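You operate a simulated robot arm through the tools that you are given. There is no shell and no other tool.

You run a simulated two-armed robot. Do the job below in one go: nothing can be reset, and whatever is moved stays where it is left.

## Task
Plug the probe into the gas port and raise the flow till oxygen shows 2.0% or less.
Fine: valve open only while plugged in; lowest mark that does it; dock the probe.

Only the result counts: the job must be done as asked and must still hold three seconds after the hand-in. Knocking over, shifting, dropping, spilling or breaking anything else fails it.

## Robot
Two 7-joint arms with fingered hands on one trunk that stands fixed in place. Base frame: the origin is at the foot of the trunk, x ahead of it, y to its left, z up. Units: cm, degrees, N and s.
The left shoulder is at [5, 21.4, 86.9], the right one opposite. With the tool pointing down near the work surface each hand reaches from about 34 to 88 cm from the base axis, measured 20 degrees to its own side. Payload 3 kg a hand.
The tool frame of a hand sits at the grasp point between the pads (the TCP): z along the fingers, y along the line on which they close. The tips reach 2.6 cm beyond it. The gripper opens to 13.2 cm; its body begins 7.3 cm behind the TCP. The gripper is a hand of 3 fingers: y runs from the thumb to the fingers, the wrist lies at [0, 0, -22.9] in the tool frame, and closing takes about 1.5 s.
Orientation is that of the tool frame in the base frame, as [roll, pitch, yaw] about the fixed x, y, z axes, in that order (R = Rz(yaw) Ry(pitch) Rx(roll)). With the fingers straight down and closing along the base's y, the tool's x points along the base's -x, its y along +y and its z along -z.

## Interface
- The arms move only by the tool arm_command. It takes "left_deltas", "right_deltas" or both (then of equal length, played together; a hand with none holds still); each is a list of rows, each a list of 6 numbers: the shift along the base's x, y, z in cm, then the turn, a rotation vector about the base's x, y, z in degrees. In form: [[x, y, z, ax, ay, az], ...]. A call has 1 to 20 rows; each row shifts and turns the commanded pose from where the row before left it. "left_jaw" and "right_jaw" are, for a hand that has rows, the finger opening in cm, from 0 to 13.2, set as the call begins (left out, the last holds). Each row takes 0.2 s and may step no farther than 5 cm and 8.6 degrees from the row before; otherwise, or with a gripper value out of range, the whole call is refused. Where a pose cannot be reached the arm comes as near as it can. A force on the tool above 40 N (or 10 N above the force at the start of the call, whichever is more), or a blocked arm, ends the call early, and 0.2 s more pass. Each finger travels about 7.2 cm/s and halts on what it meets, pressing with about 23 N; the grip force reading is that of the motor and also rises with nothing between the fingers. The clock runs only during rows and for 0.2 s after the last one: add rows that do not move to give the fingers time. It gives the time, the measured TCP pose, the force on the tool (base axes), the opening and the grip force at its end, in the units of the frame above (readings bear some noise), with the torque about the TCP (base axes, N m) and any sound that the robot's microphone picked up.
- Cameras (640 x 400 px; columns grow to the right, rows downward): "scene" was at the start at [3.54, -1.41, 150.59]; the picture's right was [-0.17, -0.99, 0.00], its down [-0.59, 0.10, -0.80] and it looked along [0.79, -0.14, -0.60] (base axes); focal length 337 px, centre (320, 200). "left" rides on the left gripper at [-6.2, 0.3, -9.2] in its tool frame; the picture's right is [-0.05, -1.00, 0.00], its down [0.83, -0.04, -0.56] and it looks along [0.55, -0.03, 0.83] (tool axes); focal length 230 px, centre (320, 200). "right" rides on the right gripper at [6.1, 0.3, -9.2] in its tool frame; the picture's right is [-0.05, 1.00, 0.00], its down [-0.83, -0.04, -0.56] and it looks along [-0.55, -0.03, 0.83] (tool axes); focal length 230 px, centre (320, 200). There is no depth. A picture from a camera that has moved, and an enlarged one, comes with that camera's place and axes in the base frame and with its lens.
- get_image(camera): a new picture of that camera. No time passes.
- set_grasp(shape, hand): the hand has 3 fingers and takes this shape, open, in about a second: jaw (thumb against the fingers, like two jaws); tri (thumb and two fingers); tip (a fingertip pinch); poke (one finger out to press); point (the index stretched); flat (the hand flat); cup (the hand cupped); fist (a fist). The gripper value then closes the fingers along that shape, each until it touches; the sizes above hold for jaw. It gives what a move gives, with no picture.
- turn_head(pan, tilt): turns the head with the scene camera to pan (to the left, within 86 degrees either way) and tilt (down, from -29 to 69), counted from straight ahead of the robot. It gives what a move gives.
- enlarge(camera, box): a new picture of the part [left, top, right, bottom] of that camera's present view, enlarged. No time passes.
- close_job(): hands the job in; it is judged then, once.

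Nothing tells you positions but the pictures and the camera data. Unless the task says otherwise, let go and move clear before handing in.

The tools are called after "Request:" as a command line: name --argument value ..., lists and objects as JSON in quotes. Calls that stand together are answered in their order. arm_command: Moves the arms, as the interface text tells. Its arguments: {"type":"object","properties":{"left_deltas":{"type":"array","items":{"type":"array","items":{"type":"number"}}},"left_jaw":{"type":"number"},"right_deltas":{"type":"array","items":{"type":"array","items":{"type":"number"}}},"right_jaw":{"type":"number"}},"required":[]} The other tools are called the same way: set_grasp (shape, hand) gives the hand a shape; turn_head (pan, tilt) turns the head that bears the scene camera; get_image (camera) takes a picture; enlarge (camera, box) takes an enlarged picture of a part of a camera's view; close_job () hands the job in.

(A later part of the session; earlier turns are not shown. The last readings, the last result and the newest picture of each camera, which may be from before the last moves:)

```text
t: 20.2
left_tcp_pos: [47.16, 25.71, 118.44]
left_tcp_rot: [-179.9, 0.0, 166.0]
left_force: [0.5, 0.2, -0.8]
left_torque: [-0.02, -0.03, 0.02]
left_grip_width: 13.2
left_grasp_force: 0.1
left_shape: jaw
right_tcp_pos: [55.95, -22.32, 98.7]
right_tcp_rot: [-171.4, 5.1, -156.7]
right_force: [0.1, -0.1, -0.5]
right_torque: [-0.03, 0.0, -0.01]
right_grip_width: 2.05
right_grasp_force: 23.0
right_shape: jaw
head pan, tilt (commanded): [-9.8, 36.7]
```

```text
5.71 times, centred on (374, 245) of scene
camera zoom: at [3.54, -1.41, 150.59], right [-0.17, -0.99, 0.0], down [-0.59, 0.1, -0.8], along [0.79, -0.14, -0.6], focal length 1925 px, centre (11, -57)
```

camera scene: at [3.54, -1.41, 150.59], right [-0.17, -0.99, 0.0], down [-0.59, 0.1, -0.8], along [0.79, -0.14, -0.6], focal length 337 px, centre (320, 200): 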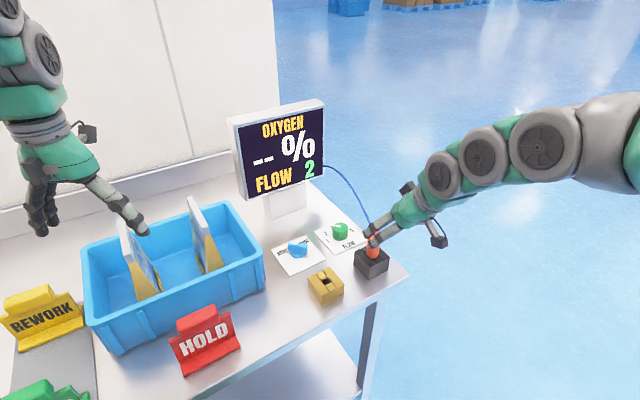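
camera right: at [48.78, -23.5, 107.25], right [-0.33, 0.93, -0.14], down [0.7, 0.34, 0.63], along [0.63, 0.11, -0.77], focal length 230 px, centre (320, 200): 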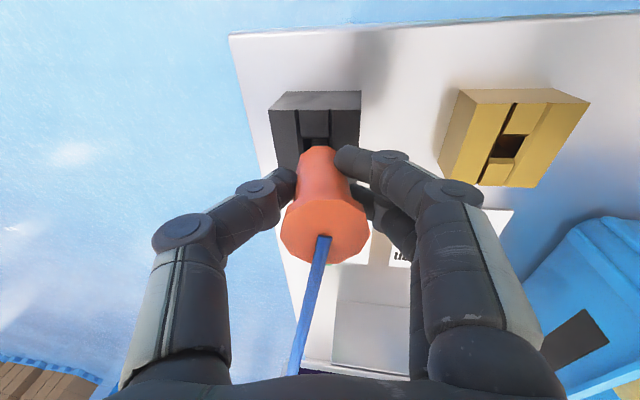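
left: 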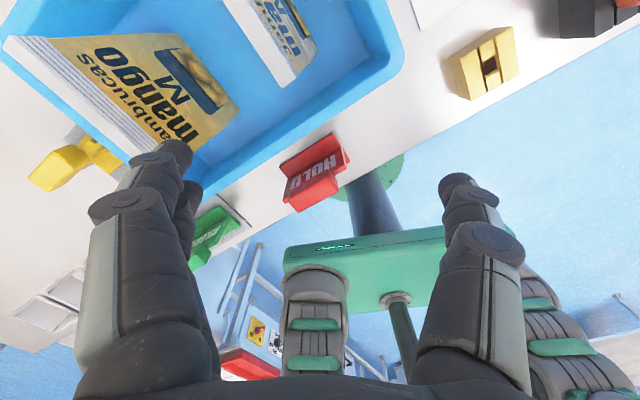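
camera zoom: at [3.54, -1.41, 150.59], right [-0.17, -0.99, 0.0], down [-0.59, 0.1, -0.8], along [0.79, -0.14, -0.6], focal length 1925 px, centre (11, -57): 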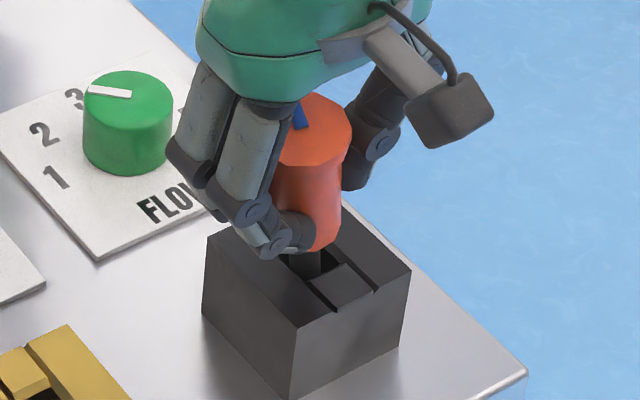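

The probe is coming out of the dock with the pin showing. I'll lift it fully clear.

Request:
arm_command --right_deltas '[[-0.05, 0.13, 1.0, 0, 0, 0], [-0.05, 0.13, 1.0, 0, 0, 0], [-0.05, 0.13, 1.0, 0, 0, 0], [-0.05, 0.13, 1.0, 0, 0, 0], [-0.05, 0.13, 1.0, 0, 0, 0], [0, 0, 0, 0, 0, 0]]'

Request:
get_image --camera "right"

Request:
enlarge --camera "scene" --box '[320, 180, 416, 280]'

```text
t: 21.6
left_tcp_pos: [47.14, 25.75, 118.27]
left_tcp_rot: [180.0, 0.0, 166.2]
left_force: [0.0, -0.5, -0.2]
left_torque: [0.01, -0.02, 0.0]
left_grip_width: 13.17
left_grasp_force: 0.1
left_shape: jaw
right_tcp_pos: [55.62, -21.6, 103.69]
right_tcp_rot: [-171.4, 4.9, -156.8]
right_force: [-0.3, 0.4, -0.1]
right_torque: [0.02, -0.03, 0.03]
right_grip_width: 2.06
right_grasp_force: 22.7
right_shape: jaw
head pan, tilt (commanded): [-9.8, 36.7]
```

```text
taken
camera right: at [48.5, -22.79, 112.28], right [-0.33, 0.93, -0.14], down [0.7, 0.34, 0.62], along [0.63, 0.11, -0.77], focal length 230 px, centre (320, 200)
```

right: 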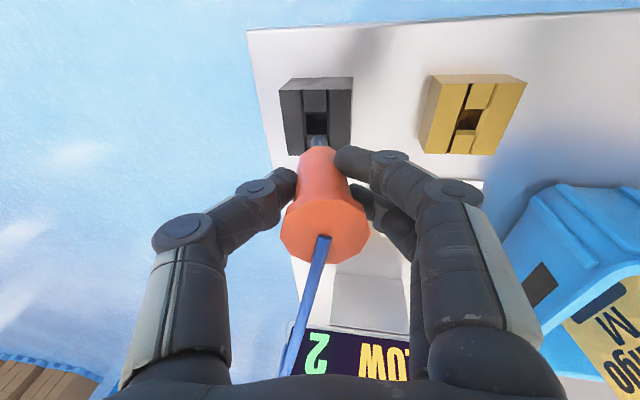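

```text
4.00 times, centred on (368, 230) of scene
camera zoom: at [3.55, -1.41, 150.59], right [-0.17, -0.99, 0.0], down [-0.59, 0.1, -0.8], along [0.79, -0.14, -0.6], focal length 1348 px, centre (128, 80)
```

zoom: 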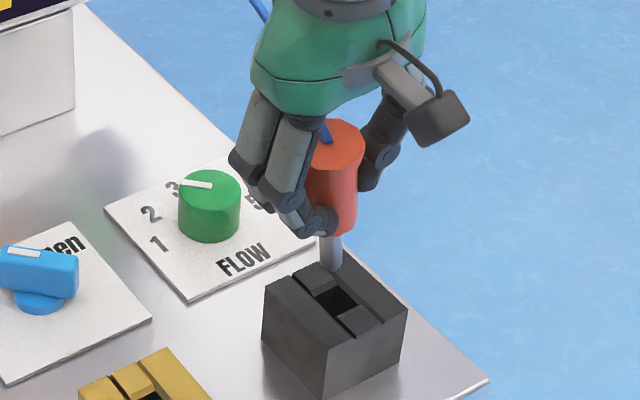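

The probe is free: it has a round grey pin about 1 cm thick, and the dock hole is about 2 cm. I'll measure the held probe's axis so I can turn it upright.

Request:
enlarge --camera "scene" --box '[385, 205, 425, 250]'

Request:
enlarge --camera "scene" --box '[376, 205, 440, 255]'

Request:
enlarge --camera "right" --box '[260, 70, 388, 270]'

```text
8.89 times, centred on (405, 228) of scene
camera zoom: at [3.55, -1.41, 150.59], right [-0.17, -0.99, 0.0], down [-0.59, 0.1, -0.8], along [0.79, -0.14, -0.6], focal length 2995 px, centre (-436, -44)
```

zoom: 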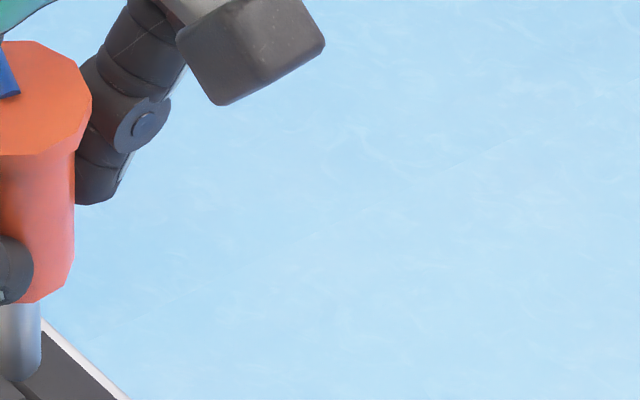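

```text
8.00 times, centred on (408, 230) of scene
camera zoom: at [3.55, -1.41, 150.59], right [-0.17, -0.99, 0.0], down [-0.59, 0.1, -0.8], along [0.79, -0.14, -0.6], focal length 2696 px, centre (-384, -40)
```

zoom: 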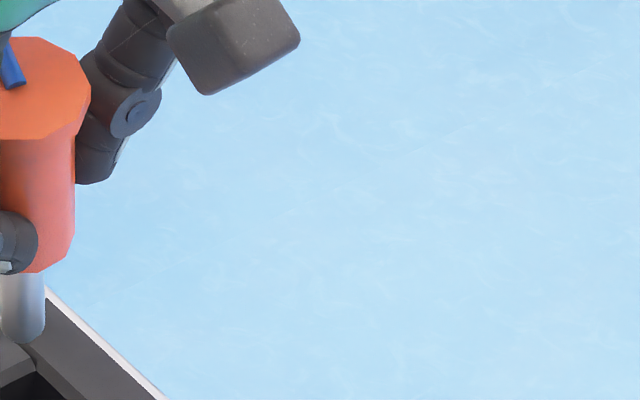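

```text
2.00 times, centred on (324, 170) of right
camera zoom: at [48.5, -22.79, 112.28], right [-0.33, 0.93, -0.14], down [0.7, 0.34, 0.62], along [0.63, 0.11, -0.77], focal length 460 px, centre (312, 260)
```

zoom: 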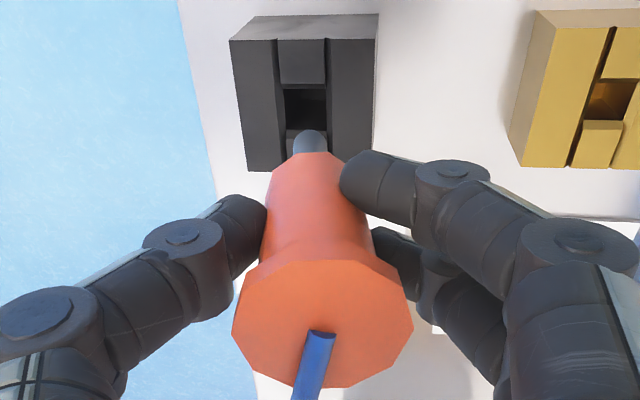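

Request:
enlarge --camera "scene" --box '[346, 205, 410, 255]'

Request:
get_image --camera "left"

```text
8.00 times, centred on (378, 230) of scene
camera zoom: at [3.55, -1.41, 150.59], right [-0.17, -0.99, 0.0], down [-0.59, 0.1, -0.8], along [0.79, -0.14, -0.6], focal length 2696 px, centre (-144, -40)
```

zoom: 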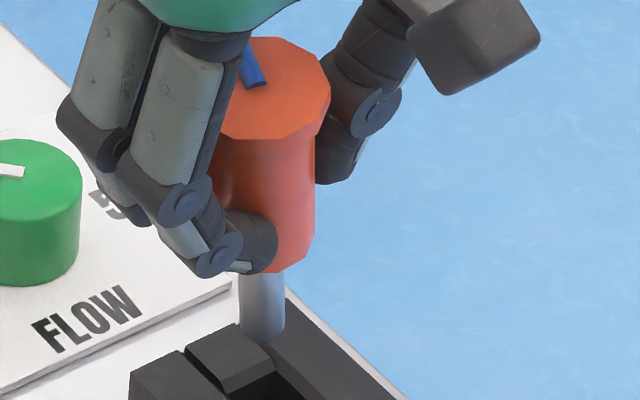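

```text
taken
camera left: at [53.15, 24.45, 127.65], right [-0.19, -0.98, 0.0], down [-0.82, 0.16, 0.56], along [-0.55, 0.1, -0.83], focal length 230 px, centre (320, 200)
```

left: 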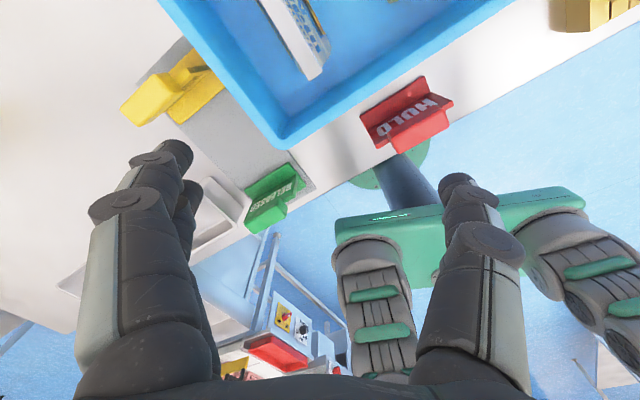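

The held probe leans about 9° to the left, like the hand. I'll raise it 1.5 cm and rotate the hand to bring it upright.

Request:
arm_command --right_deltas '[[0, 0, 0.75, 4.2, 1.74, 0], [0, 0, 0.75, 4.2, 1.74, 0], [0, 0, 0, 0, 0, 0]]'

Request:
get_image --camera "right"

Request:
enlarge --camera "scene" --box '[330, 190, 410, 260]'

```text
t: 22.4
left_tcp_pos: [47.02, 25.73, 118.35]
left_tcp_rot: [-179.9, 0.0, 166.1]
left_force: [-0.1, -0.8, 0.0]
left_torque: [0.03, 0.0, -0.02]
left_grip_width: 13.19
left_grasp_force: 0.0
left_shape: jaw
right_tcp_pos: [55.53, -21.67, 105.27]
right_tcp_rot: [179.3, 5.0, -157.5]
right_force: [-0.9, -0.7, -0.5]
right_torque: [0.02, -0.02, -0.02]
right_grip_width: 2.05
right_grasp_force: 22.8
right_shape: jaw
head pan, tilt (commanded): [-9.8, 36.7]
```

```text
taken
camera right: at [49.02, -24.06, 113.9], right [-0.34, 0.94, 0.01], down [0.74, 0.25, 0.63], along [0.59, 0.22, -0.78], focal length 230 px, centre (320, 200)
```

right: 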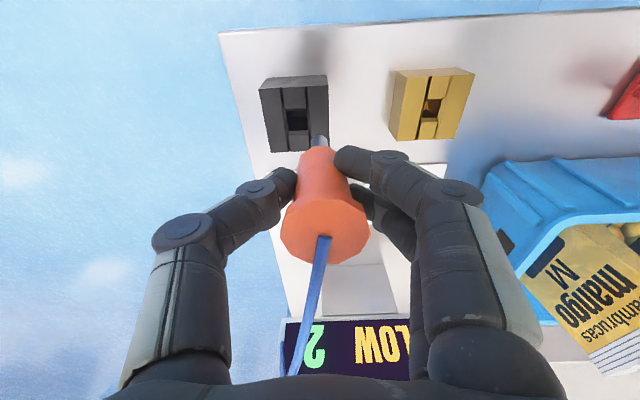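

```text
5.71 times, centred on (370, 225) of scene
camera zoom: at [3.55, -1.41, 150.59], right [-0.17, -0.99, 0.0], down [-0.59, 0.1, -0.8], along [0.79, -0.14, -0.6], focal length 1925 px, centre (34, 57)
```

zoom: 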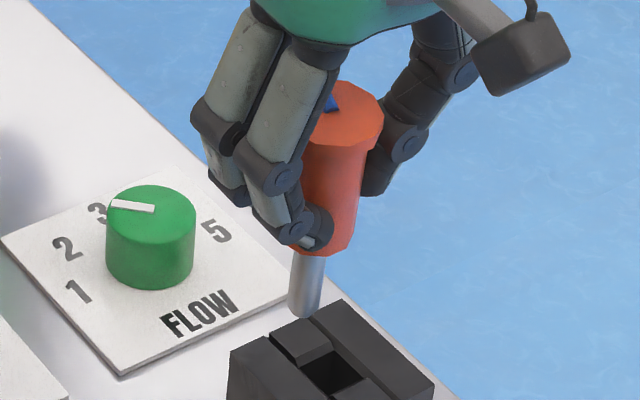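

Request:
enlarge --camera "right" --box '[270, 110, 374, 275]'

Request:
enlarge --camera "scene" --box '[350, 196, 398, 248]'

```text
2.42 times, centred on (322, 192) of right
camera zoom: at [49.02, -24.06, 113.9], right [-0.34, 0.94, 0.01], down [0.74, 0.25, 0.63], along [0.59, 0.22, -0.78], focal length 558 px, centre (315, 218)
```

zoom: 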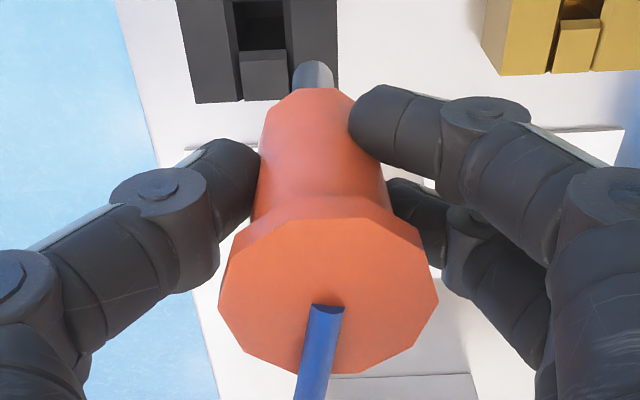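

```text
7.69 times, centred on (374, 222) of scene
camera zoom: at [3.55, -1.41, 150.59], right [-0.17, -0.99, 0.0], down [-0.59, 0.1, -0.8], along [0.79, -0.14, -0.6], focal length 2592 px, centre (-95, 31)
```

zoom: 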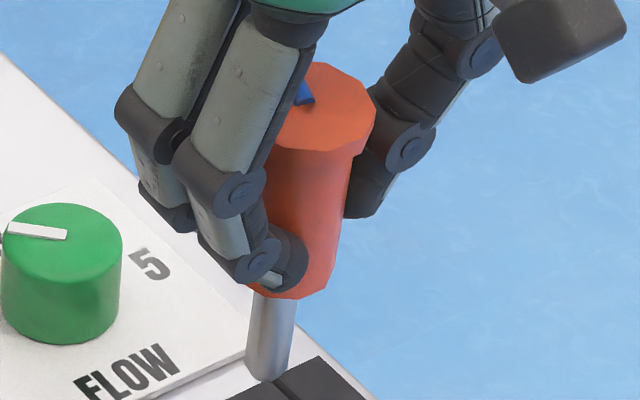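

The probe is now upright within about 2°: tip at about (56.1, -21.3, 97.1), top at about z 107.1. I'll trim the rest and carry it over the port centre at (51.96, -11.11).

Request:
arm_command --right_deltas '[[0, 0, 0, 0.17, 1.69, 0], [-0.77, 2.04, 0, 0, 0, 0], [-0.77, 2.04, 0, 0, 0, 0], [-0.77, 2.04, 0, 0, 0, 0], [-0.77, 2.04, 0, 0, 0, 0], [-0.77, 2.04, 0, 0, 0, 0], [0, 0, 0, 0, 0, 0], [0, 0, 0, 0, 0, 0]]'

Request:
enlarge --camera "right" --box '[240, 80, 400, 280]'

Request:
enlarge --camera "scene" --box '[280, 210, 376, 310]'

```text
t: 24.2
left_tcp_pos: [47.24, 25.61, 118.47]
left_tcp_rot: [180.0, 0.0, 166.1]
left_force: [-0.9, 1.6, -1.0]
left_torque: [0.0, -0.02, 0.03]
left_grip_width: 13.19
left_grasp_force: 0.1
left_shape: jaw
right_tcp_pos: [51.75, -11.51, 105.26]
right_tcp_rot: [178.6, 3.5, -157.6]
right_force: [-0.3, 0.0, -0.9]
right_torque: [0.02, 0.01, 0.0]
right_grip_width: 2.04
right_grasp_force: 22.8
right_shape: jaw
head pan, tilt (commanded): [-9.8, 36.7]
```

```text
2.00 times, centred on (320, 180) of right
camera zoom: at [45.46, -13.97, 114.17], right [-0.33, 0.94, 0.03], down [0.76, 0.25, 0.6], along [0.56, 0.22, -0.8], focal length 460 px, centre (320, 240)
```

zoom: 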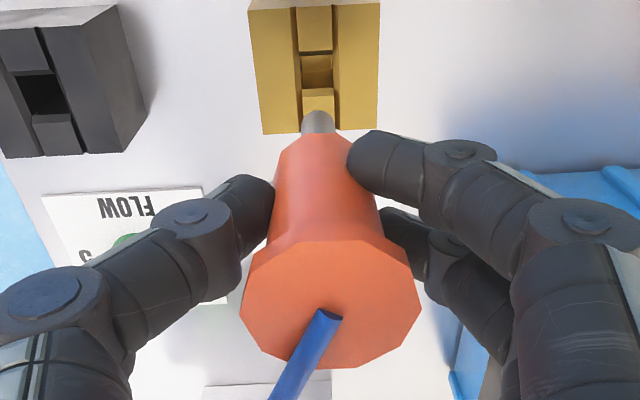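

```text
4.00 times, centred on (328, 260) of scene
camera zoom: at [3.54, -1.41, 150.59], right [-0.17, -0.99, 0.0], down [-0.59, 0.1, -0.8], along [0.79, -0.14, -0.6], focal length 1348 px, centre (288, -40)
```

zoom: 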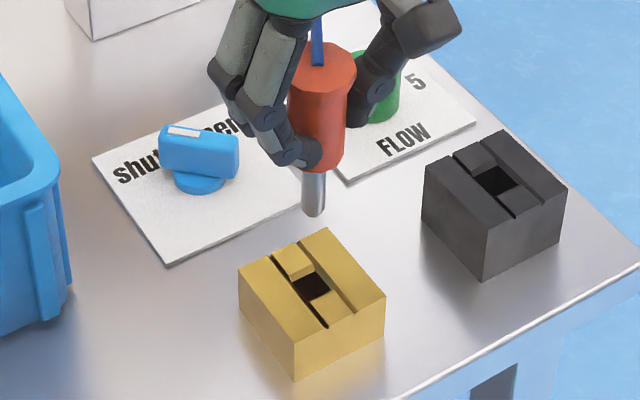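

The probe is above the port and the dock is undisturbed. In the scene view the top leans about 2° right, so I'll trim that, shift the tip onto the port centre, and lower to just above the hole.

Request:
arm_command --right_deltas '[[-0.24, 0.35, 0, -1.66, -0.69, 0], [0, 0, -1, 0, 0, 0], [0, 0, -1, 0, 0, 0], [0, 0, -1, 0, 0, 0], [0, 0, -1, 0, 0, 0], [0, 0, 0, 0, 0, 0]]'

Request:
enlarge --camera "right" --box '[240, 80, 400, 280]'

Request:
enlarge --camera "scene" --box '[296, 230, 360, 300]'

```text
t: 25.6
left_tcp_pos: [47.14, 25.56, 118.4]
left_tcp_rot: [-180.0, 0.0, 166.1]
left_force: [-0.1, -0.2, -0.4]
left_torque: [-0.01, 0.03, 0.01]
left_grip_width: 13.15
left_grasp_force: 0.1
left_shape: jaw
right_tcp_pos: [51.67, -11.25, 101.27]
right_tcp_rot: [-179.6, 3.5, -157.6]
right_force: [-0.7, -0.6, -1.1]
right_torque: [-0.01, 0.0, 0.02]
right_grip_width: 2.06
right_grasp_force: 22.7
right_shape: jaw
head pan, tilt (commanded): [-9.8, 36.7]
```

```text
2.00 times, centred on (320, 180) of right
camera zoom: at [45.09, -13.45, 110.06], right [-0.33, 0.94, 0.0], down [0.75, 0.27, 0.61], along [0.57, 0.2, -0.8], focal length 460 px, centre (320, 240)
```

zoom: 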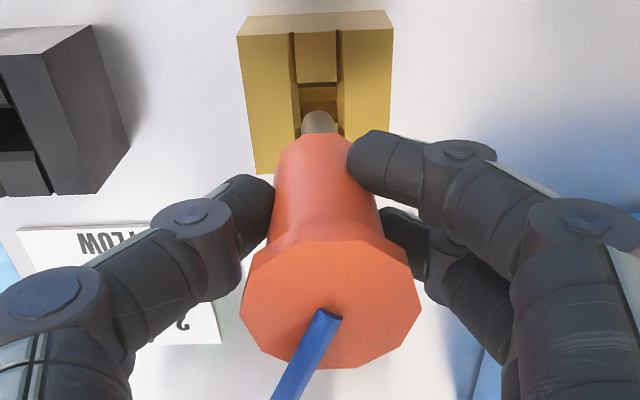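

```text
5.71 times, centred on (328, 265) of scene
camera zoom: at [3.54, -1.41, 150.59], right [-0.17, -0.99, 0.0], down [-0.59, 0.1, -0.8], along [0.79, -0.14, -0.6], focal length 1925 px, centre (274, -171)
```

zoom: 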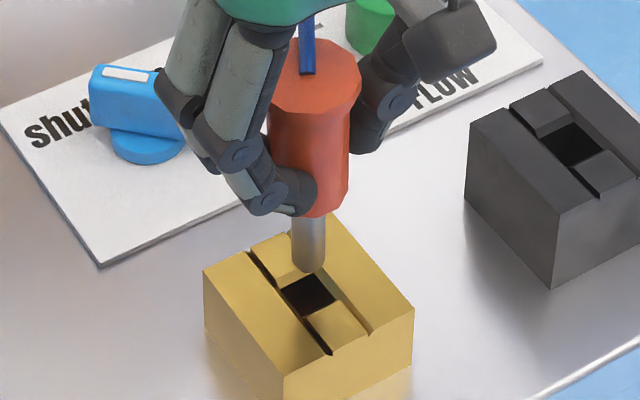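

The tip is right over the hole centre and the probe is upright within a degree. I'll lower it in slowly while watching the force.

Request:
arm_command --right_deltas '[[0, 0, -0.5, 0, 0, 0], [0, 0, -0.5, 0, 0, 0], [0, 0, -0.5, 0, 0, 0], [0, 0, -0.5, 0, 0, 0], [0, 0, -0.5, 0, 0, 0], [0, 0, -0.5, 0, 0, 0], [0, 0, -0.5, 0, 0, 0], [0, 0, -0.5, 0, 0, 0], [0, 0, 0, 0, 0, 0]]'

Request:
enlarge --camera "right" --box '[240, 80, 400, 280]'

Request:
enlarge --camera "scene" --box '[296, 230, 360, 300]'

```text
t: 27.6
left_tcp_pos: [47.0, 25.69, 118.38]
left_tcp_rot: [180.0, 0.1, 166.1]
left_force: [-0.7, -0.1, -0.1]
left_torque: [0.01, -0.01, -0.02]
left_grip_width: 13.19
left_grasp_force: 0.1
left_shape: jaw
right_tcp_pos: [51.49, -11.1, 97.23]
right_tcp_rot: [-179.6, 3.5, -157.4]
right_force: [1.3, -0.6, -1.3]
right_torque: [-0.01, -0.01, -0.02]
right_grip_width: 2.04
right_grasp_force: 23.2
right_shape: jaw
head pan, tilt (commanded): [-9.8, 36.7]
```

```text
2.00 times, centred on (320, 180) of right
camera zoom: at [45.12, -13.3, 106.1], right [-0.33, 0.94, 0.0], down [0.75, 0.27, 0.61], along [0.57, 0.2, -0.8], focal length 460 px, centre (320, 240)
```

zoom: 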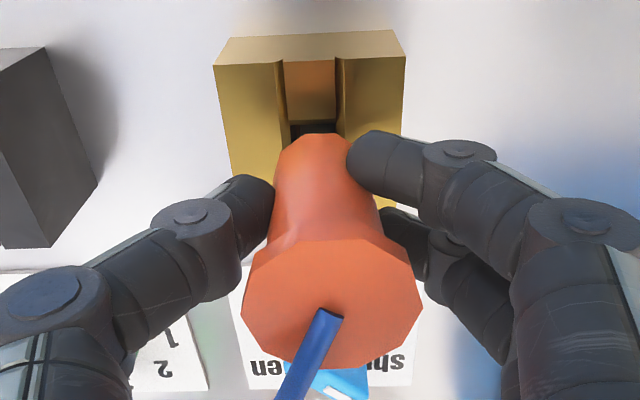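

```text
5.71 times, centred on (328, 265) of scene
camera zoom: at [3.55, -1.41, 150.59], right [-0.17, -0.99, 0.0], down [-0.59, 0.1, -0.8], along [0.79, -0.14, -0.6], focal length 1925 px, centre (274, -171)
```

zoom: 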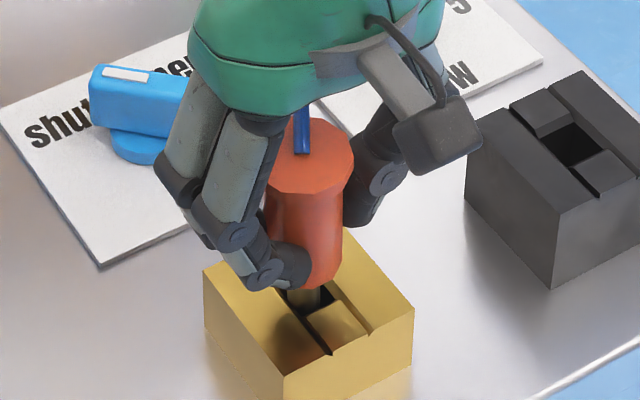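

The pin is in the hole with no contact forces. I'll lower the last bit gently until the collar seats.

Request:
arm_command --right_deltas '[[0, 0, -0.25, 0, 0, 0], [0, 0, -0.25, 0, 0, 0], [0, 0, -0.25, 0, 0, 0], [0, 0, -0.25, 0, 0, 0], [0, 0, -0.15, 0, 0, 0], [0, 0, 0, 0, 0, 0]]'

Request:
enlarge --camera "scene" --box '[296, 230, 360, 300]'

Request:
enlarge --camera "scene" --box '[220, 90, 380, 220]'

```text
t: 28.7
left_tcp_pos: [47.03, 25.72, 118.43]
left_tcp_rot: [179.9, -0.1, 166.1]
left_force: [0.4, -0.1, -0.1]
left_torque: [-0.01, -0.01, -0.02]
left_grip_width: 13.21
left_grasp_force: 0.1
left_shape: jaw
right_tcp_pos: [51.76, -11.13, 96.46]
right_tcp_rot: [-179.5, 4.0, -157.5]
right_force: [-1.6, -1.2, 19.3]
right_torque: [0.06, 0.05, 0.01]
right_grip_width: 2.38
right_grasp_force: 22.9
right_shape: jaw
head pan, tilt (commanded): [-9.8, 36.7]
stopped in row 5 (right hand): the force on the tool passed its limit at 43 N (the readings are from after the stop); the commanded pose is now the measured one
```

```text
5.71 times, centred on (328, 265) of scene
camera zoom: at [3.52, -1.41, 150.59], right [-0.17, -0.99, 0.0], down [-0.59, 0.1, -0.8], along [0.79, -0.14, -0.6], focal length 1925 px, centre (274, -171)
```

zoom: 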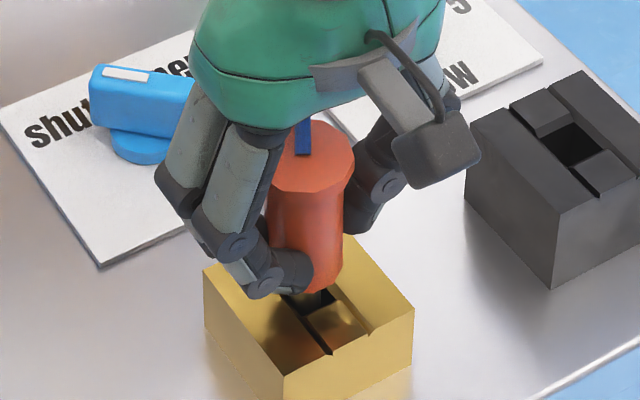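

```text
3.08 times, centred on (300, 155) of scene
camera zoom: at [3.52, -1.41, 150.59], right [-0.17, -0.99, 0.0], down [-0.59, 0.1, -0.8], along [0.79, -0.14, -0.6], focal length 1037 px, centre (382, 338)
```

zoom: 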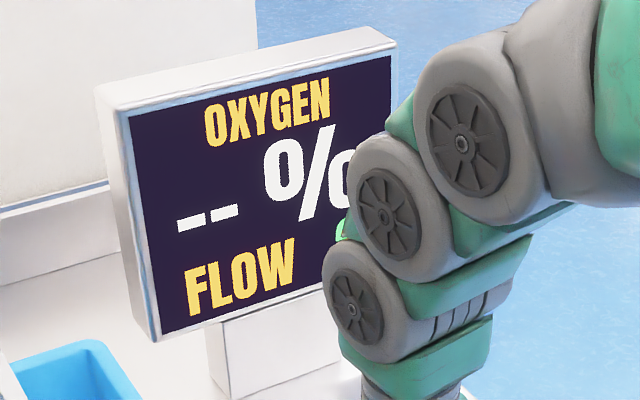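

The force rose before the collar reached the port top, so the pin has met something about 1 cm early. I'll look closer before going on.

Request:
get_image --camera "right"

Request:
enlarge --camera "scene" --box '[310, 262, 350, 292]'

Request:
enlarge --camera "scene" --box '[370, 238, 418, 272]'

```text
taken
camera right: at [45.28, -13.34, 105.3], right [-0.33, 0.94, -0.01], down [0.74, 0.27, 0.61], along [0.58, 0.2, -0.79], focal length 230 px, centre (320, 200)
```

right: 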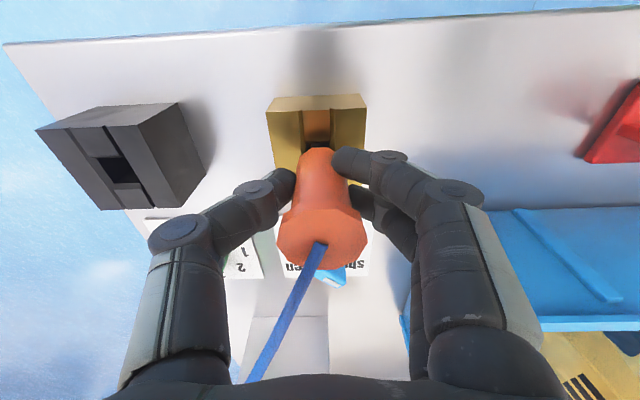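

```text
13.33 times, centred on (330, 277) of scene
camera zoom: at [3.52, -1.41, 150.59], right [-0.17, -0.99, 0.0], down [-0.59, 0.1, -0.8], along [0.79, -0.14, -0.6], focal length 4492 px, centre (187, -827)
```

zoom: 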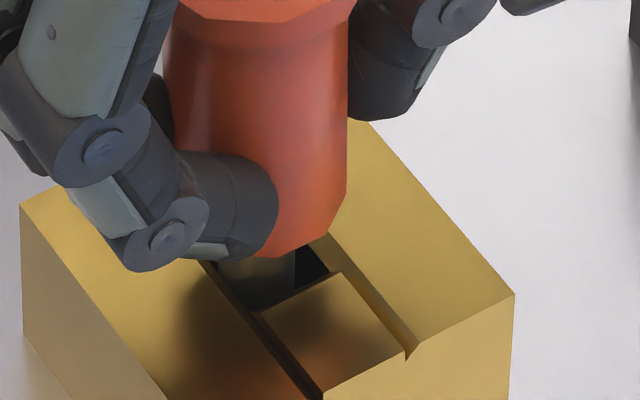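

```text
11.76 times, centred on (394, 255) of scene
camera zoom: at [3.52, -1.41, 150.59], right [-0.17, -0.99, 0.0], down [-0.59, 0.1, -0.8], along [0.79, -0.14, -0.6], focal length 3964 px, centre (-551, -447)
```

zoom: 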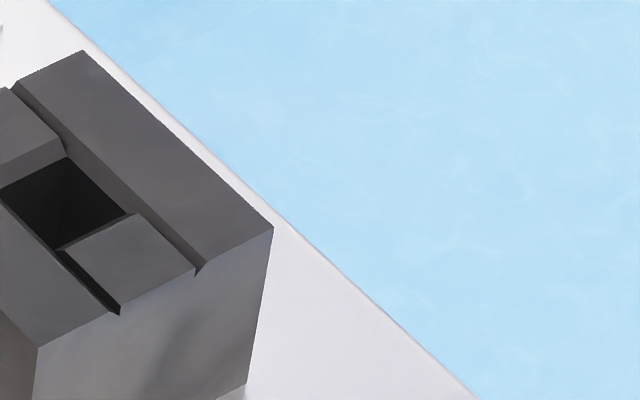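

The probe top is at about z 98.9, nearly the same as when it was docked, so the pin looks to be standing on the floor of the port hole. The port block is just shorter than the dock. I'll unload the arm slightly, then open the fingers.

Request:
arm_command --right_deltas '[[0, 0, 0.12, 0, 0, 0], [0, 0, 0, 0, 0, 0]]'

Request:
arm_command --right_deltas '[[0, 0, 0, 0, 0, 0], [0, 0, 0, 0, 0, 0], [0, 0, 0, 0, 0, 0], [0, 0, 0, 0, 0, 0], [0, 0, 0, 0, 0, 0], [0, 0, 0, 0, 0, 0]]' --right_jaw 4.5

Request:
enlarge --camera "scene" --box '[296, 230, 360, 300]'

Request:
enlarge --camera "right" --box '[240, 80, 400, 280]'

```text
t: 29.3
left_tcp_pos: [47.14, 25.71, 118.41]
left_tcp_rot: [180.0, -0.1, 166.1]
left_force: [0.1, -0.6, -0.9]
left_torque: [0.02, -0.01, 0.04]
left_grip_width: 13.21
left_grasp_force: 0.2
left_shape: jaw
right_tcp_pos: [51.61, -10.98, 96.53]
right_tcp_rot: [-179.5, 3.7, -157.6]
right_force: [0.2, -1.1, 15.8]
right_torque: [-0.02, -0.03, 0.01]
right_grip_width: 2.37
right_grasp_force: 22.8
right_shape: jaw
head pan, tilt (commanded): [-9.8, 36.7]
```

```text
t: 30.7
left_tcp_pos: [47.07, 25.64, 118.44]
left_tcp_rot: [180.0, 0.1, 166.0]
left_force: [-0.1, 0.1, -0.4]
left_torque: [0.0, 0.03, 0.01]
left_grip_width: 13.18
left_grasp_force: 0.0
left_shape: jaw
right_tcp_pos: [51.66, -11.07, 96.5]
right_tcp_rot: [-179.4, 3.8, -157.5]
right_force: [0.2, -0.1, 1.1]
right_torque: [0.01, -0.02, 0.05]
right_grip_width: 4.47
right_grasp_force: 0.0
right_shape: jaw
head pan, tilt (commanded): [-9.8, 36.7]
```

```text
5.71 times, centred on (328, 265) of scene
camera zoom: at [3.54, -1.41, 150.59], right [-0.17, -0.99, 0.0], down [-0.59, 0.1, -0.8], along [0.79, -0.14, -0.6], focal length 1925 px, centre (274, -171)
```

zoom: 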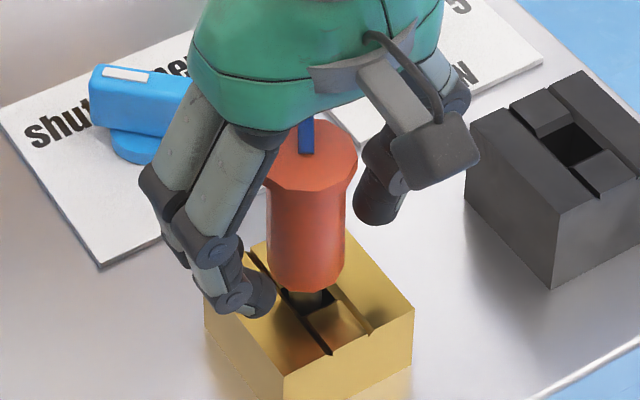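

```text
2.00 times, centred on (320, 180) of right
camera zoom: at [45.23, -13.28, 105.31], right [-0.33, 0.94, -0.01], down [0.75, 0.27, 0.61], along [0.58, 0.2, -0.79], focal length 460 px, centre (320, 240)
```

zoom: 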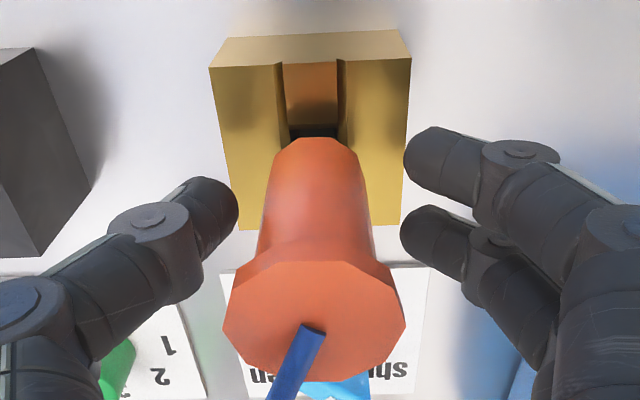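

The probe stands upright in the port and let go cleanly. I'll open wider and rise straight up to clear it.

Request:
arm_command --right_deltas '[[0, 0, 0, 0, 0, 0], [0, 0, 0, 0, 0, 0], [0, 0, 0, 0, 0, 0], [0, 0, 1.5, 0, 0, 0], [0, 0, 2, 0, 0, 0], [0, 0, 2, 0, 0, 0], [0, 0, 2, 0, 0, 0], [0, 0, 2, 0, 0, 0], [-1, -1, 2, 0, 0, 0], [-1, -1, 2, 0, 0, 0]]' --right_jaw 8.5

Request:
get_image --camera "right"

Request:
get_image --camera "scene"

Request:
enlarge --camera "scene" --box '[296, 230, 360, 300]'

```text
t: 32.9
left_tcp_pos: [47.1, 25.64, 118.38]
left_tcp_rot: [180.0, 0.1, 166.1]
left_force: [0.3, 0.9, 0.5]
left_torque: [0.0, -0.03, -0.03]
left_grip_width: 13.16
left_grasp_force: 0.0
left_shape: jaw
right_tcp_pos: [49.6, -13.2, 110.18]
right_tcp_rot: [-179.5, 3.9, -157.6]
right_force: [0.3, 0.2, -0.3]
right_torque: [0.01, 0.0, 0.0]
right_grip_width: 8.45
right_grasp_force: 0.0
right_shape: jaw
head pan, tilt (commanded): [-9.8, 36.7]
```

```text
taken
camera right: at [43.1, -15.48, 118.89], right [-0.33, 0.94, -0.01], down [0.75, 0.27, 0.61], along [0.58, 0.2, -0.79], focal length 230 px, centre (320, 200)
```

right: 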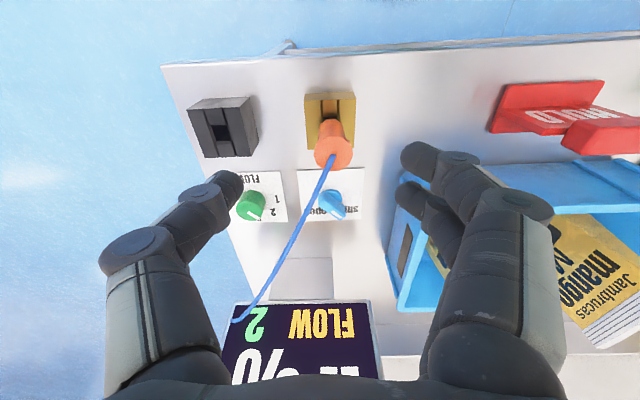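

```text
taken
camera scene: at [3.54, -1.41, 150.59], right [-0.17, -0.99, 0.0], down [-0.59, 0.1, -0.8], along [0.79, -0.14, -0.6], focal length 337 px, centre (320, 200)
```

scene: 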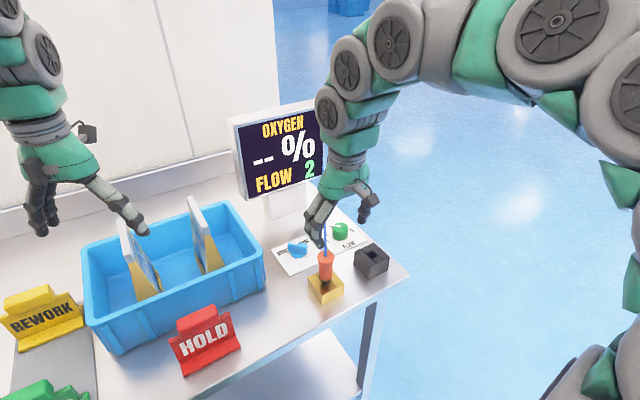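

```text
5.71 times, centred on (328, 265) of scene
camera zoom: at [3.54, -1.41, 150.59], right [-0.17, -0.99, 0.0], down [-0.59, 0.1, -0.8], along [0.79, -0.14, -0.6], focal length 1925 px, centre (274, -171)
```

zoom: 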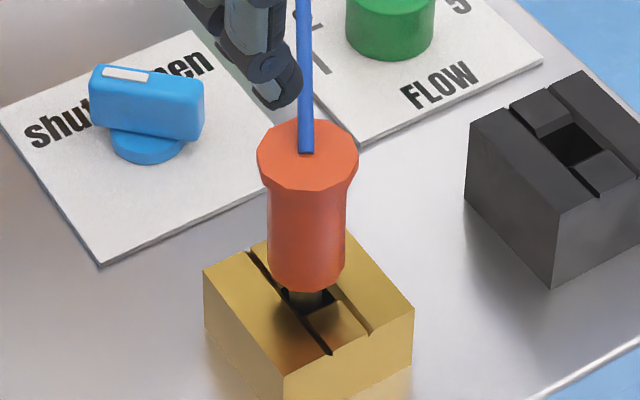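

The probe stands by itself with the cable attached. I'll look into the empty dock hole to check how deep it is, since the port should have the same floor.

Request:
enlarge --camera "right" --box '[180, 88, 268, 163]'

Request:
enlarge --camera "right" --box '[290, 80, 370, 180]'

Request:
enlarge --camera "scene" --box '[356, 240, 392, 268]'

```text
5.33 times, centred on (224, 126) of right
camera zoom: at [43.1, -15.48, 118.89], right [-0.33, 0.94, -0.01], down [0.75, 0.27, 0.61], along [0.58, 0.2, -0.79], focal length 1227 px, centre (832, 597)
```

zoom: 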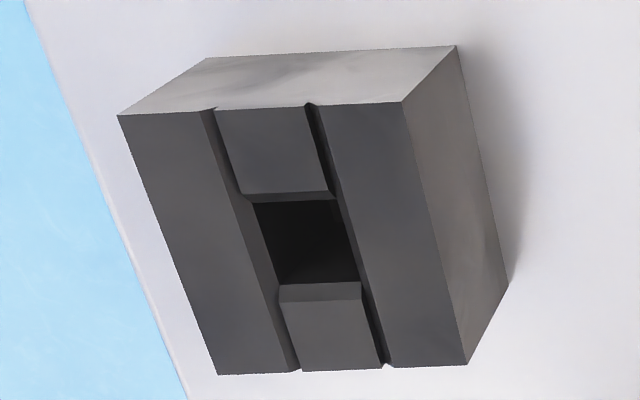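

```text
4.00 times, centred on (330, 130) of right
camera zoom: at [43.1, -15.48, 118.89], right [-0.33, 0.94, -0.01], down [0.75, 0.27, 0.61], along [0.58, 0.2, -0.79], focal length 920 px, centre (280, 480)
```

zoom: 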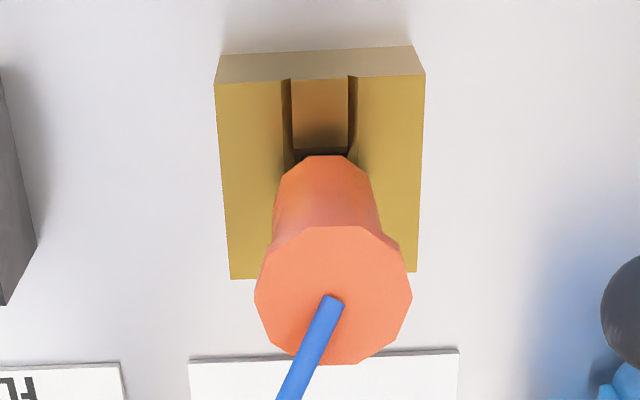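

```text
14.29 times, centred on (374, 254) of scene
camera zoom: at [3.54, -1.41, 150.59], right [-0.17, -0.99, 0.0], down [-0.59, 0.1, -0.8], along [0.79, -0.14, -0.6], focal length 4813 px, centre (-451, -571)
```

zoom: 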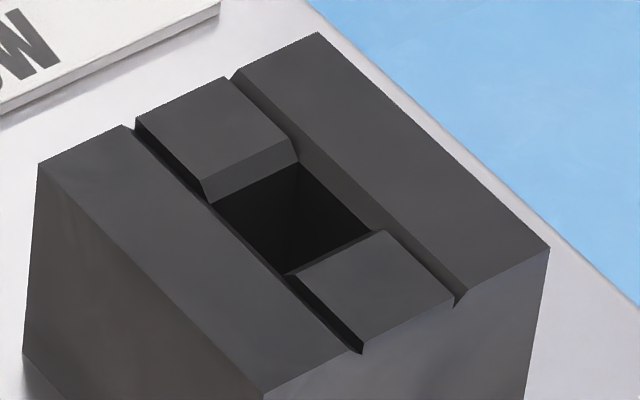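

The hole has funnel chamfers and is about 1.7 cm wide, against a pin of about 1.3 cm. The probe's collar sits at the same height as it did in the dock, so the pin is resting on the floor of the port and is plugged in. Next is the valve, so I'll measure it closely.

Request:
enlarge --camera "scene" --box '[268, 225, 332, 270]'

Request:
enlarge --camera "right" --box '[290, 160, 374, 230]'

Request:
enlarge --camera "right" --box '[220, 165, 300, 235]'

Request:
enlarge --camera "scene" --box '[220, 90, 380, 220]'

```text
8.89 times, centred on (300, 248) of scene
camera zoom: at [3.54, -1.41, 150.59], right [-0.17, -0.99, 0.0], down [-0.59, 0.1, -0.8], along [0.79, -0.14, -0.6], focal length 2995 px, centre (498, -222)
```

zoom: 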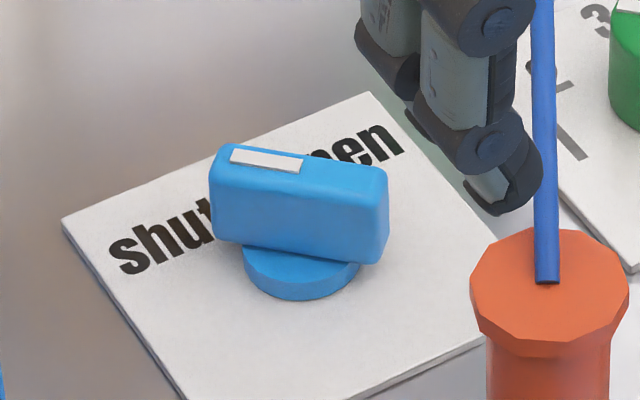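

```text
5.71 times, centred on (332, 195) of right
camera zoom: at [43.1, -15.48, 118.89], right [-0.33, 0.94, -0.01], down [0.75, 0.27, 0.61], along [0.58, 0.2, -0.79], focal length 1315 px, centre (251, 229)
```

zoom: 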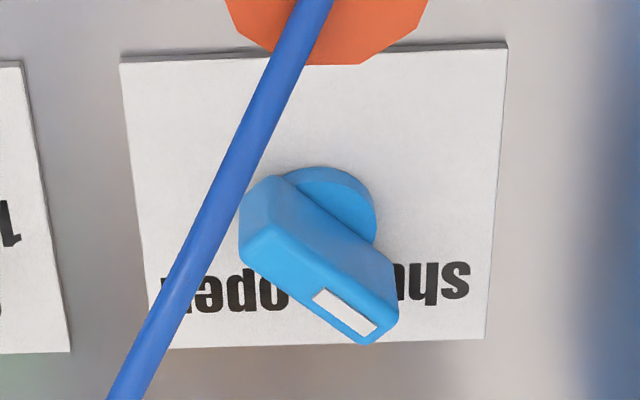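

```text
5.71 times, centred on (260, 200) of right
camera zoom: at [43.1, -15.48, 118.89], right [-0.33, 0.94, -0.01], down [0.75, 0.27, 0.61], along [0.58, 0.2, -0.79], focal length 1315 px, centre (663, 200)
```

zoom: 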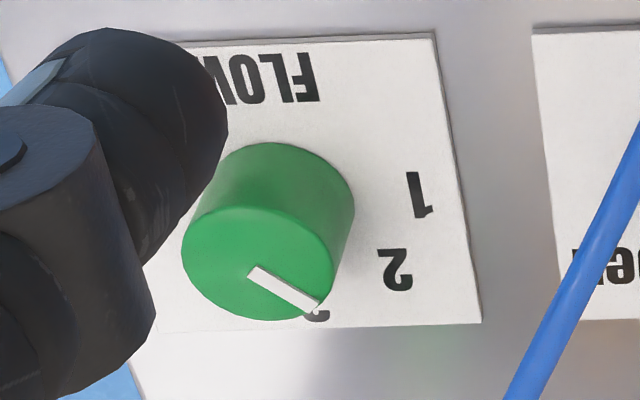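

```text
3.08 times, centred on (300, 155) of scene
camera zoom: at [3.54, -1.41, 150.59], right [-0.17, -0.99, 0.0], down [-0.59, 0.1, -0.8], along [0.79, -0.14, -0.6], focal length 1037 px, centre (382, 338)
```

zoom: 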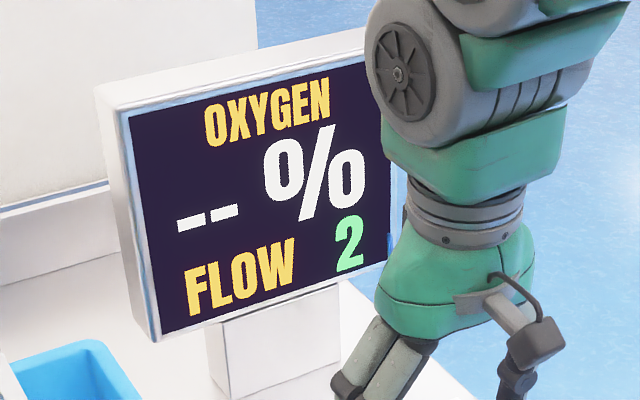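

The valve bar is about 5 cm long and centred at about (64.1, -6.3), top z 91.85, pointing at 67.5° (shut); open is at -22.5°. The cable runs at about z 102 to the right of it. I'll close the hand to see how the joined fingertips look, as I may use them to push the bar round.

Request:
arm_command --right_deltas '[[0, 0, 1, 0, 0, 0], [0, 0, 1, 0, 0, 0], [0, 0, 0, 0, 0, 0], [0, 0, 0, 0, 0, 0], [0, 0, 0, 0, 0, 0], [0, 0, 0, 0, 0, 0]]' --right_jaw 0

Request:
get_image --camera "right"

Request:
get_image --camera "scene"

Request:
enlarge --camera "scene" --box '[280, 160, 400, 270]'

```text
t: 34.3
left_tcp_pos: [47.06, 25.77, 118.3]
left_tcp_rot: [-179.9, 0.0, 166.1]
left_force: [0.2, -0.1, -0.5]
left_torque: [-0.01, -0.02, -0.05]
left_grip_width: 13.2
left_grasp_force: 0.1
left_shape: jaw
right_tcp_pos: [49.66, -13.1, 112.02]
right_tcp_rot: [-179.6, 3.8, -157.5]
right_force: [1.0, -0.5, 0.1]
right_torque: [-0.02, -0.01, 0.01]
right_grip_width: 0.02
right_grasp_force: 22.8
right_shape: jaw
head pan, tilt (commanded): [-9.8, 36.7]
```

```text
taken
camera right: at [43.18, -15.41, 120.84], right [-0.33, 0.94, -0.01], down [0.75, 0.27, 0.61], along [0.58, 0.2, -0.79], focal length 230 px, centre (320, 200)
```

right: 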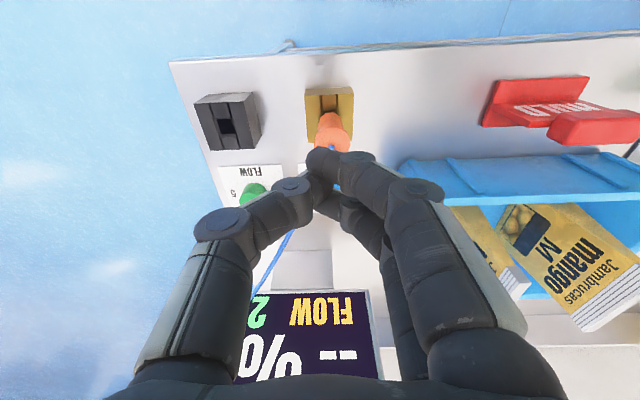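

```text
taken
camera scene: at [3.54, -1.41, 150.59], right [-0.17, -0.99, 0.0], down [-0.59, 0.1, -0.8], along [0.79, -0.14, -0.6], focal length 337 px, centre (320, 200)
```

scene: 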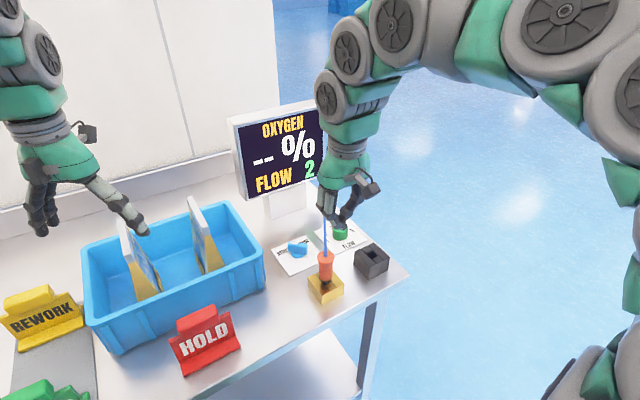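

```text
3.64 times, centred on (340, 215) of scene
camera zoom: at [3.54, -1.41, 150.59], right [-0.17, -0.99, 0.0], down [-0.59, 0.1, -0.8], along [0.79, -0.14, -0.6], focal length 1225 px, centre (247, 146)
```

zoom: 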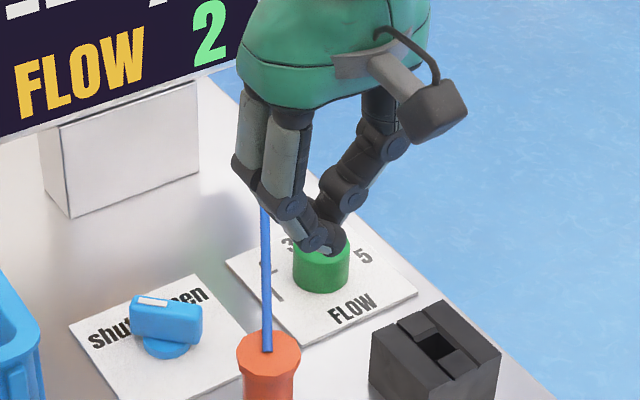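

When closed, the fingertips angle inwards, which makes a poor pusher. I'll try the "poke" shape in the air to see whether a single straight finger works better for the valve bar.

Request:
set_grasp --shape "poke" --hand "right"

Request:
get_image --camera "right"

Request:
enlarge --camera "scene" --box '[280, 160, 400, 270]'

```text
t: 35.2
left_tcp_pos: [47.2, 25.69, 118.38]
left_tcp_rot: [180.0, 0.0, 166.1]
left_force: [-0.3, -0.1, 0.9]
left_torque: [-0.03, 0.01, 0.02]
left_grip_width: 13.19
left_grasp_force: 0.1
left_shape: jaw
right_tcp_pos: [49.61, -13.31, 112.02]
right_tcp_rot: [-179.4, 3.8, -157.5]
right_force: [0.2, 0.2, -0.1]
right_torque: [0.04, 0.03, 0.02]
right_grip_width: 0.0
right_grasp_force: 0.0
right_shape: poke
head pan, tilt (commanded): [-9.8, 36.7]
```

```text
taken
camera right: at [43.17, -15.4, 120.84], right [-0.33, 0.94, -0.01], down [0.75, 0.27, 0.61], along [0.58, 0.2, -0.79], focal length 230 px, centre (320, 200)
```

right: 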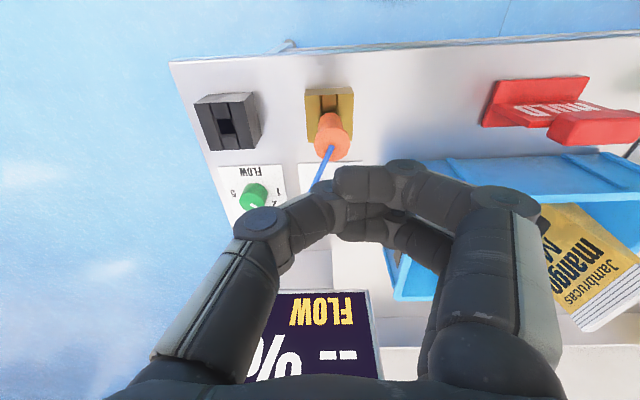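

```text
3.64 times, centred on (340, 215) of scene
camera zoom: at [3.54, -1.41, 150.59], right [-0.17, -0.99, 0.0], down [-0.59, 0.1, -0.8], along [0.79, -0.14, -0.6], focal length 1225 px, centre (247, 146)
```

zoom: 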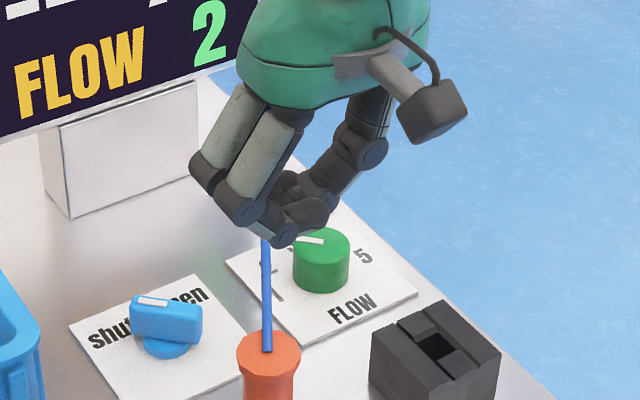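

Request:
set_grasp --shape "point" --hand "right"

Request:
get_image --camera "right"

Request:
enlarge --camera "scene" --box '[280, 160, 400, 270]'

```text
t: 36.1
left_tcp_pos: [47.11, 25.72, 118.31]
left_tcp_rot: [180.0, 0.1, 166.2]
left_force: [0.5, 0.2, 0.5]
left_torque: [0.02, -0.01, 0.02]
left_grip_width: 13.19
left_grasp_force: 0.0
left_shape: jaw
right_tcp_pos: [49.57, -13.19, 112.06]
right_tcp_rot: [-179.5, 3.8, -157.5]
right_force: [-0.1, 0.3, 0.3]
right_torque: [0.01, 0.0, 0.03]
right_grip_width: 0.03
right_grasp_force: 0.2
right_shape: point
head pan, tilt (commanded): [-9.8, 36.7]
```

```text
taken
camera right: at [43.18, -15.4, 120.84], right [-0.33, 0.94, -0.01], down [0.75, 0.27, 0.61], along [0.58, 0.2, -0.79], focal length 230 px, centre (320, 200)
```

right: 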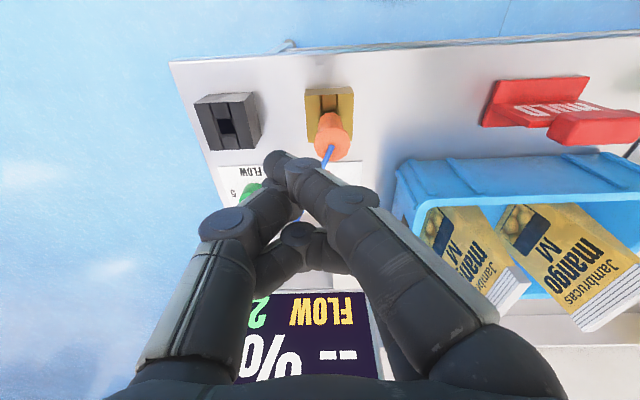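

```text
3.64 times, centred on (340, 215) of scene
camera zoom: at [3.54, -1.41, 150.59], right [-0.17, -0.99, 0.0], down [-0.59, 0.1, -0.8], along [0.79, -0.14, -0.6], focal length 1225 px, centre (247, 146)
```

zoom: 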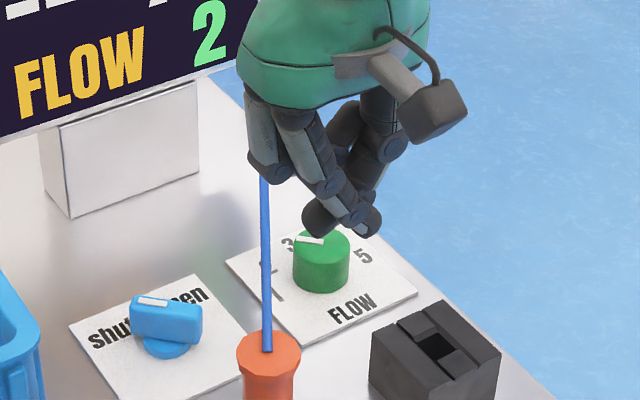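

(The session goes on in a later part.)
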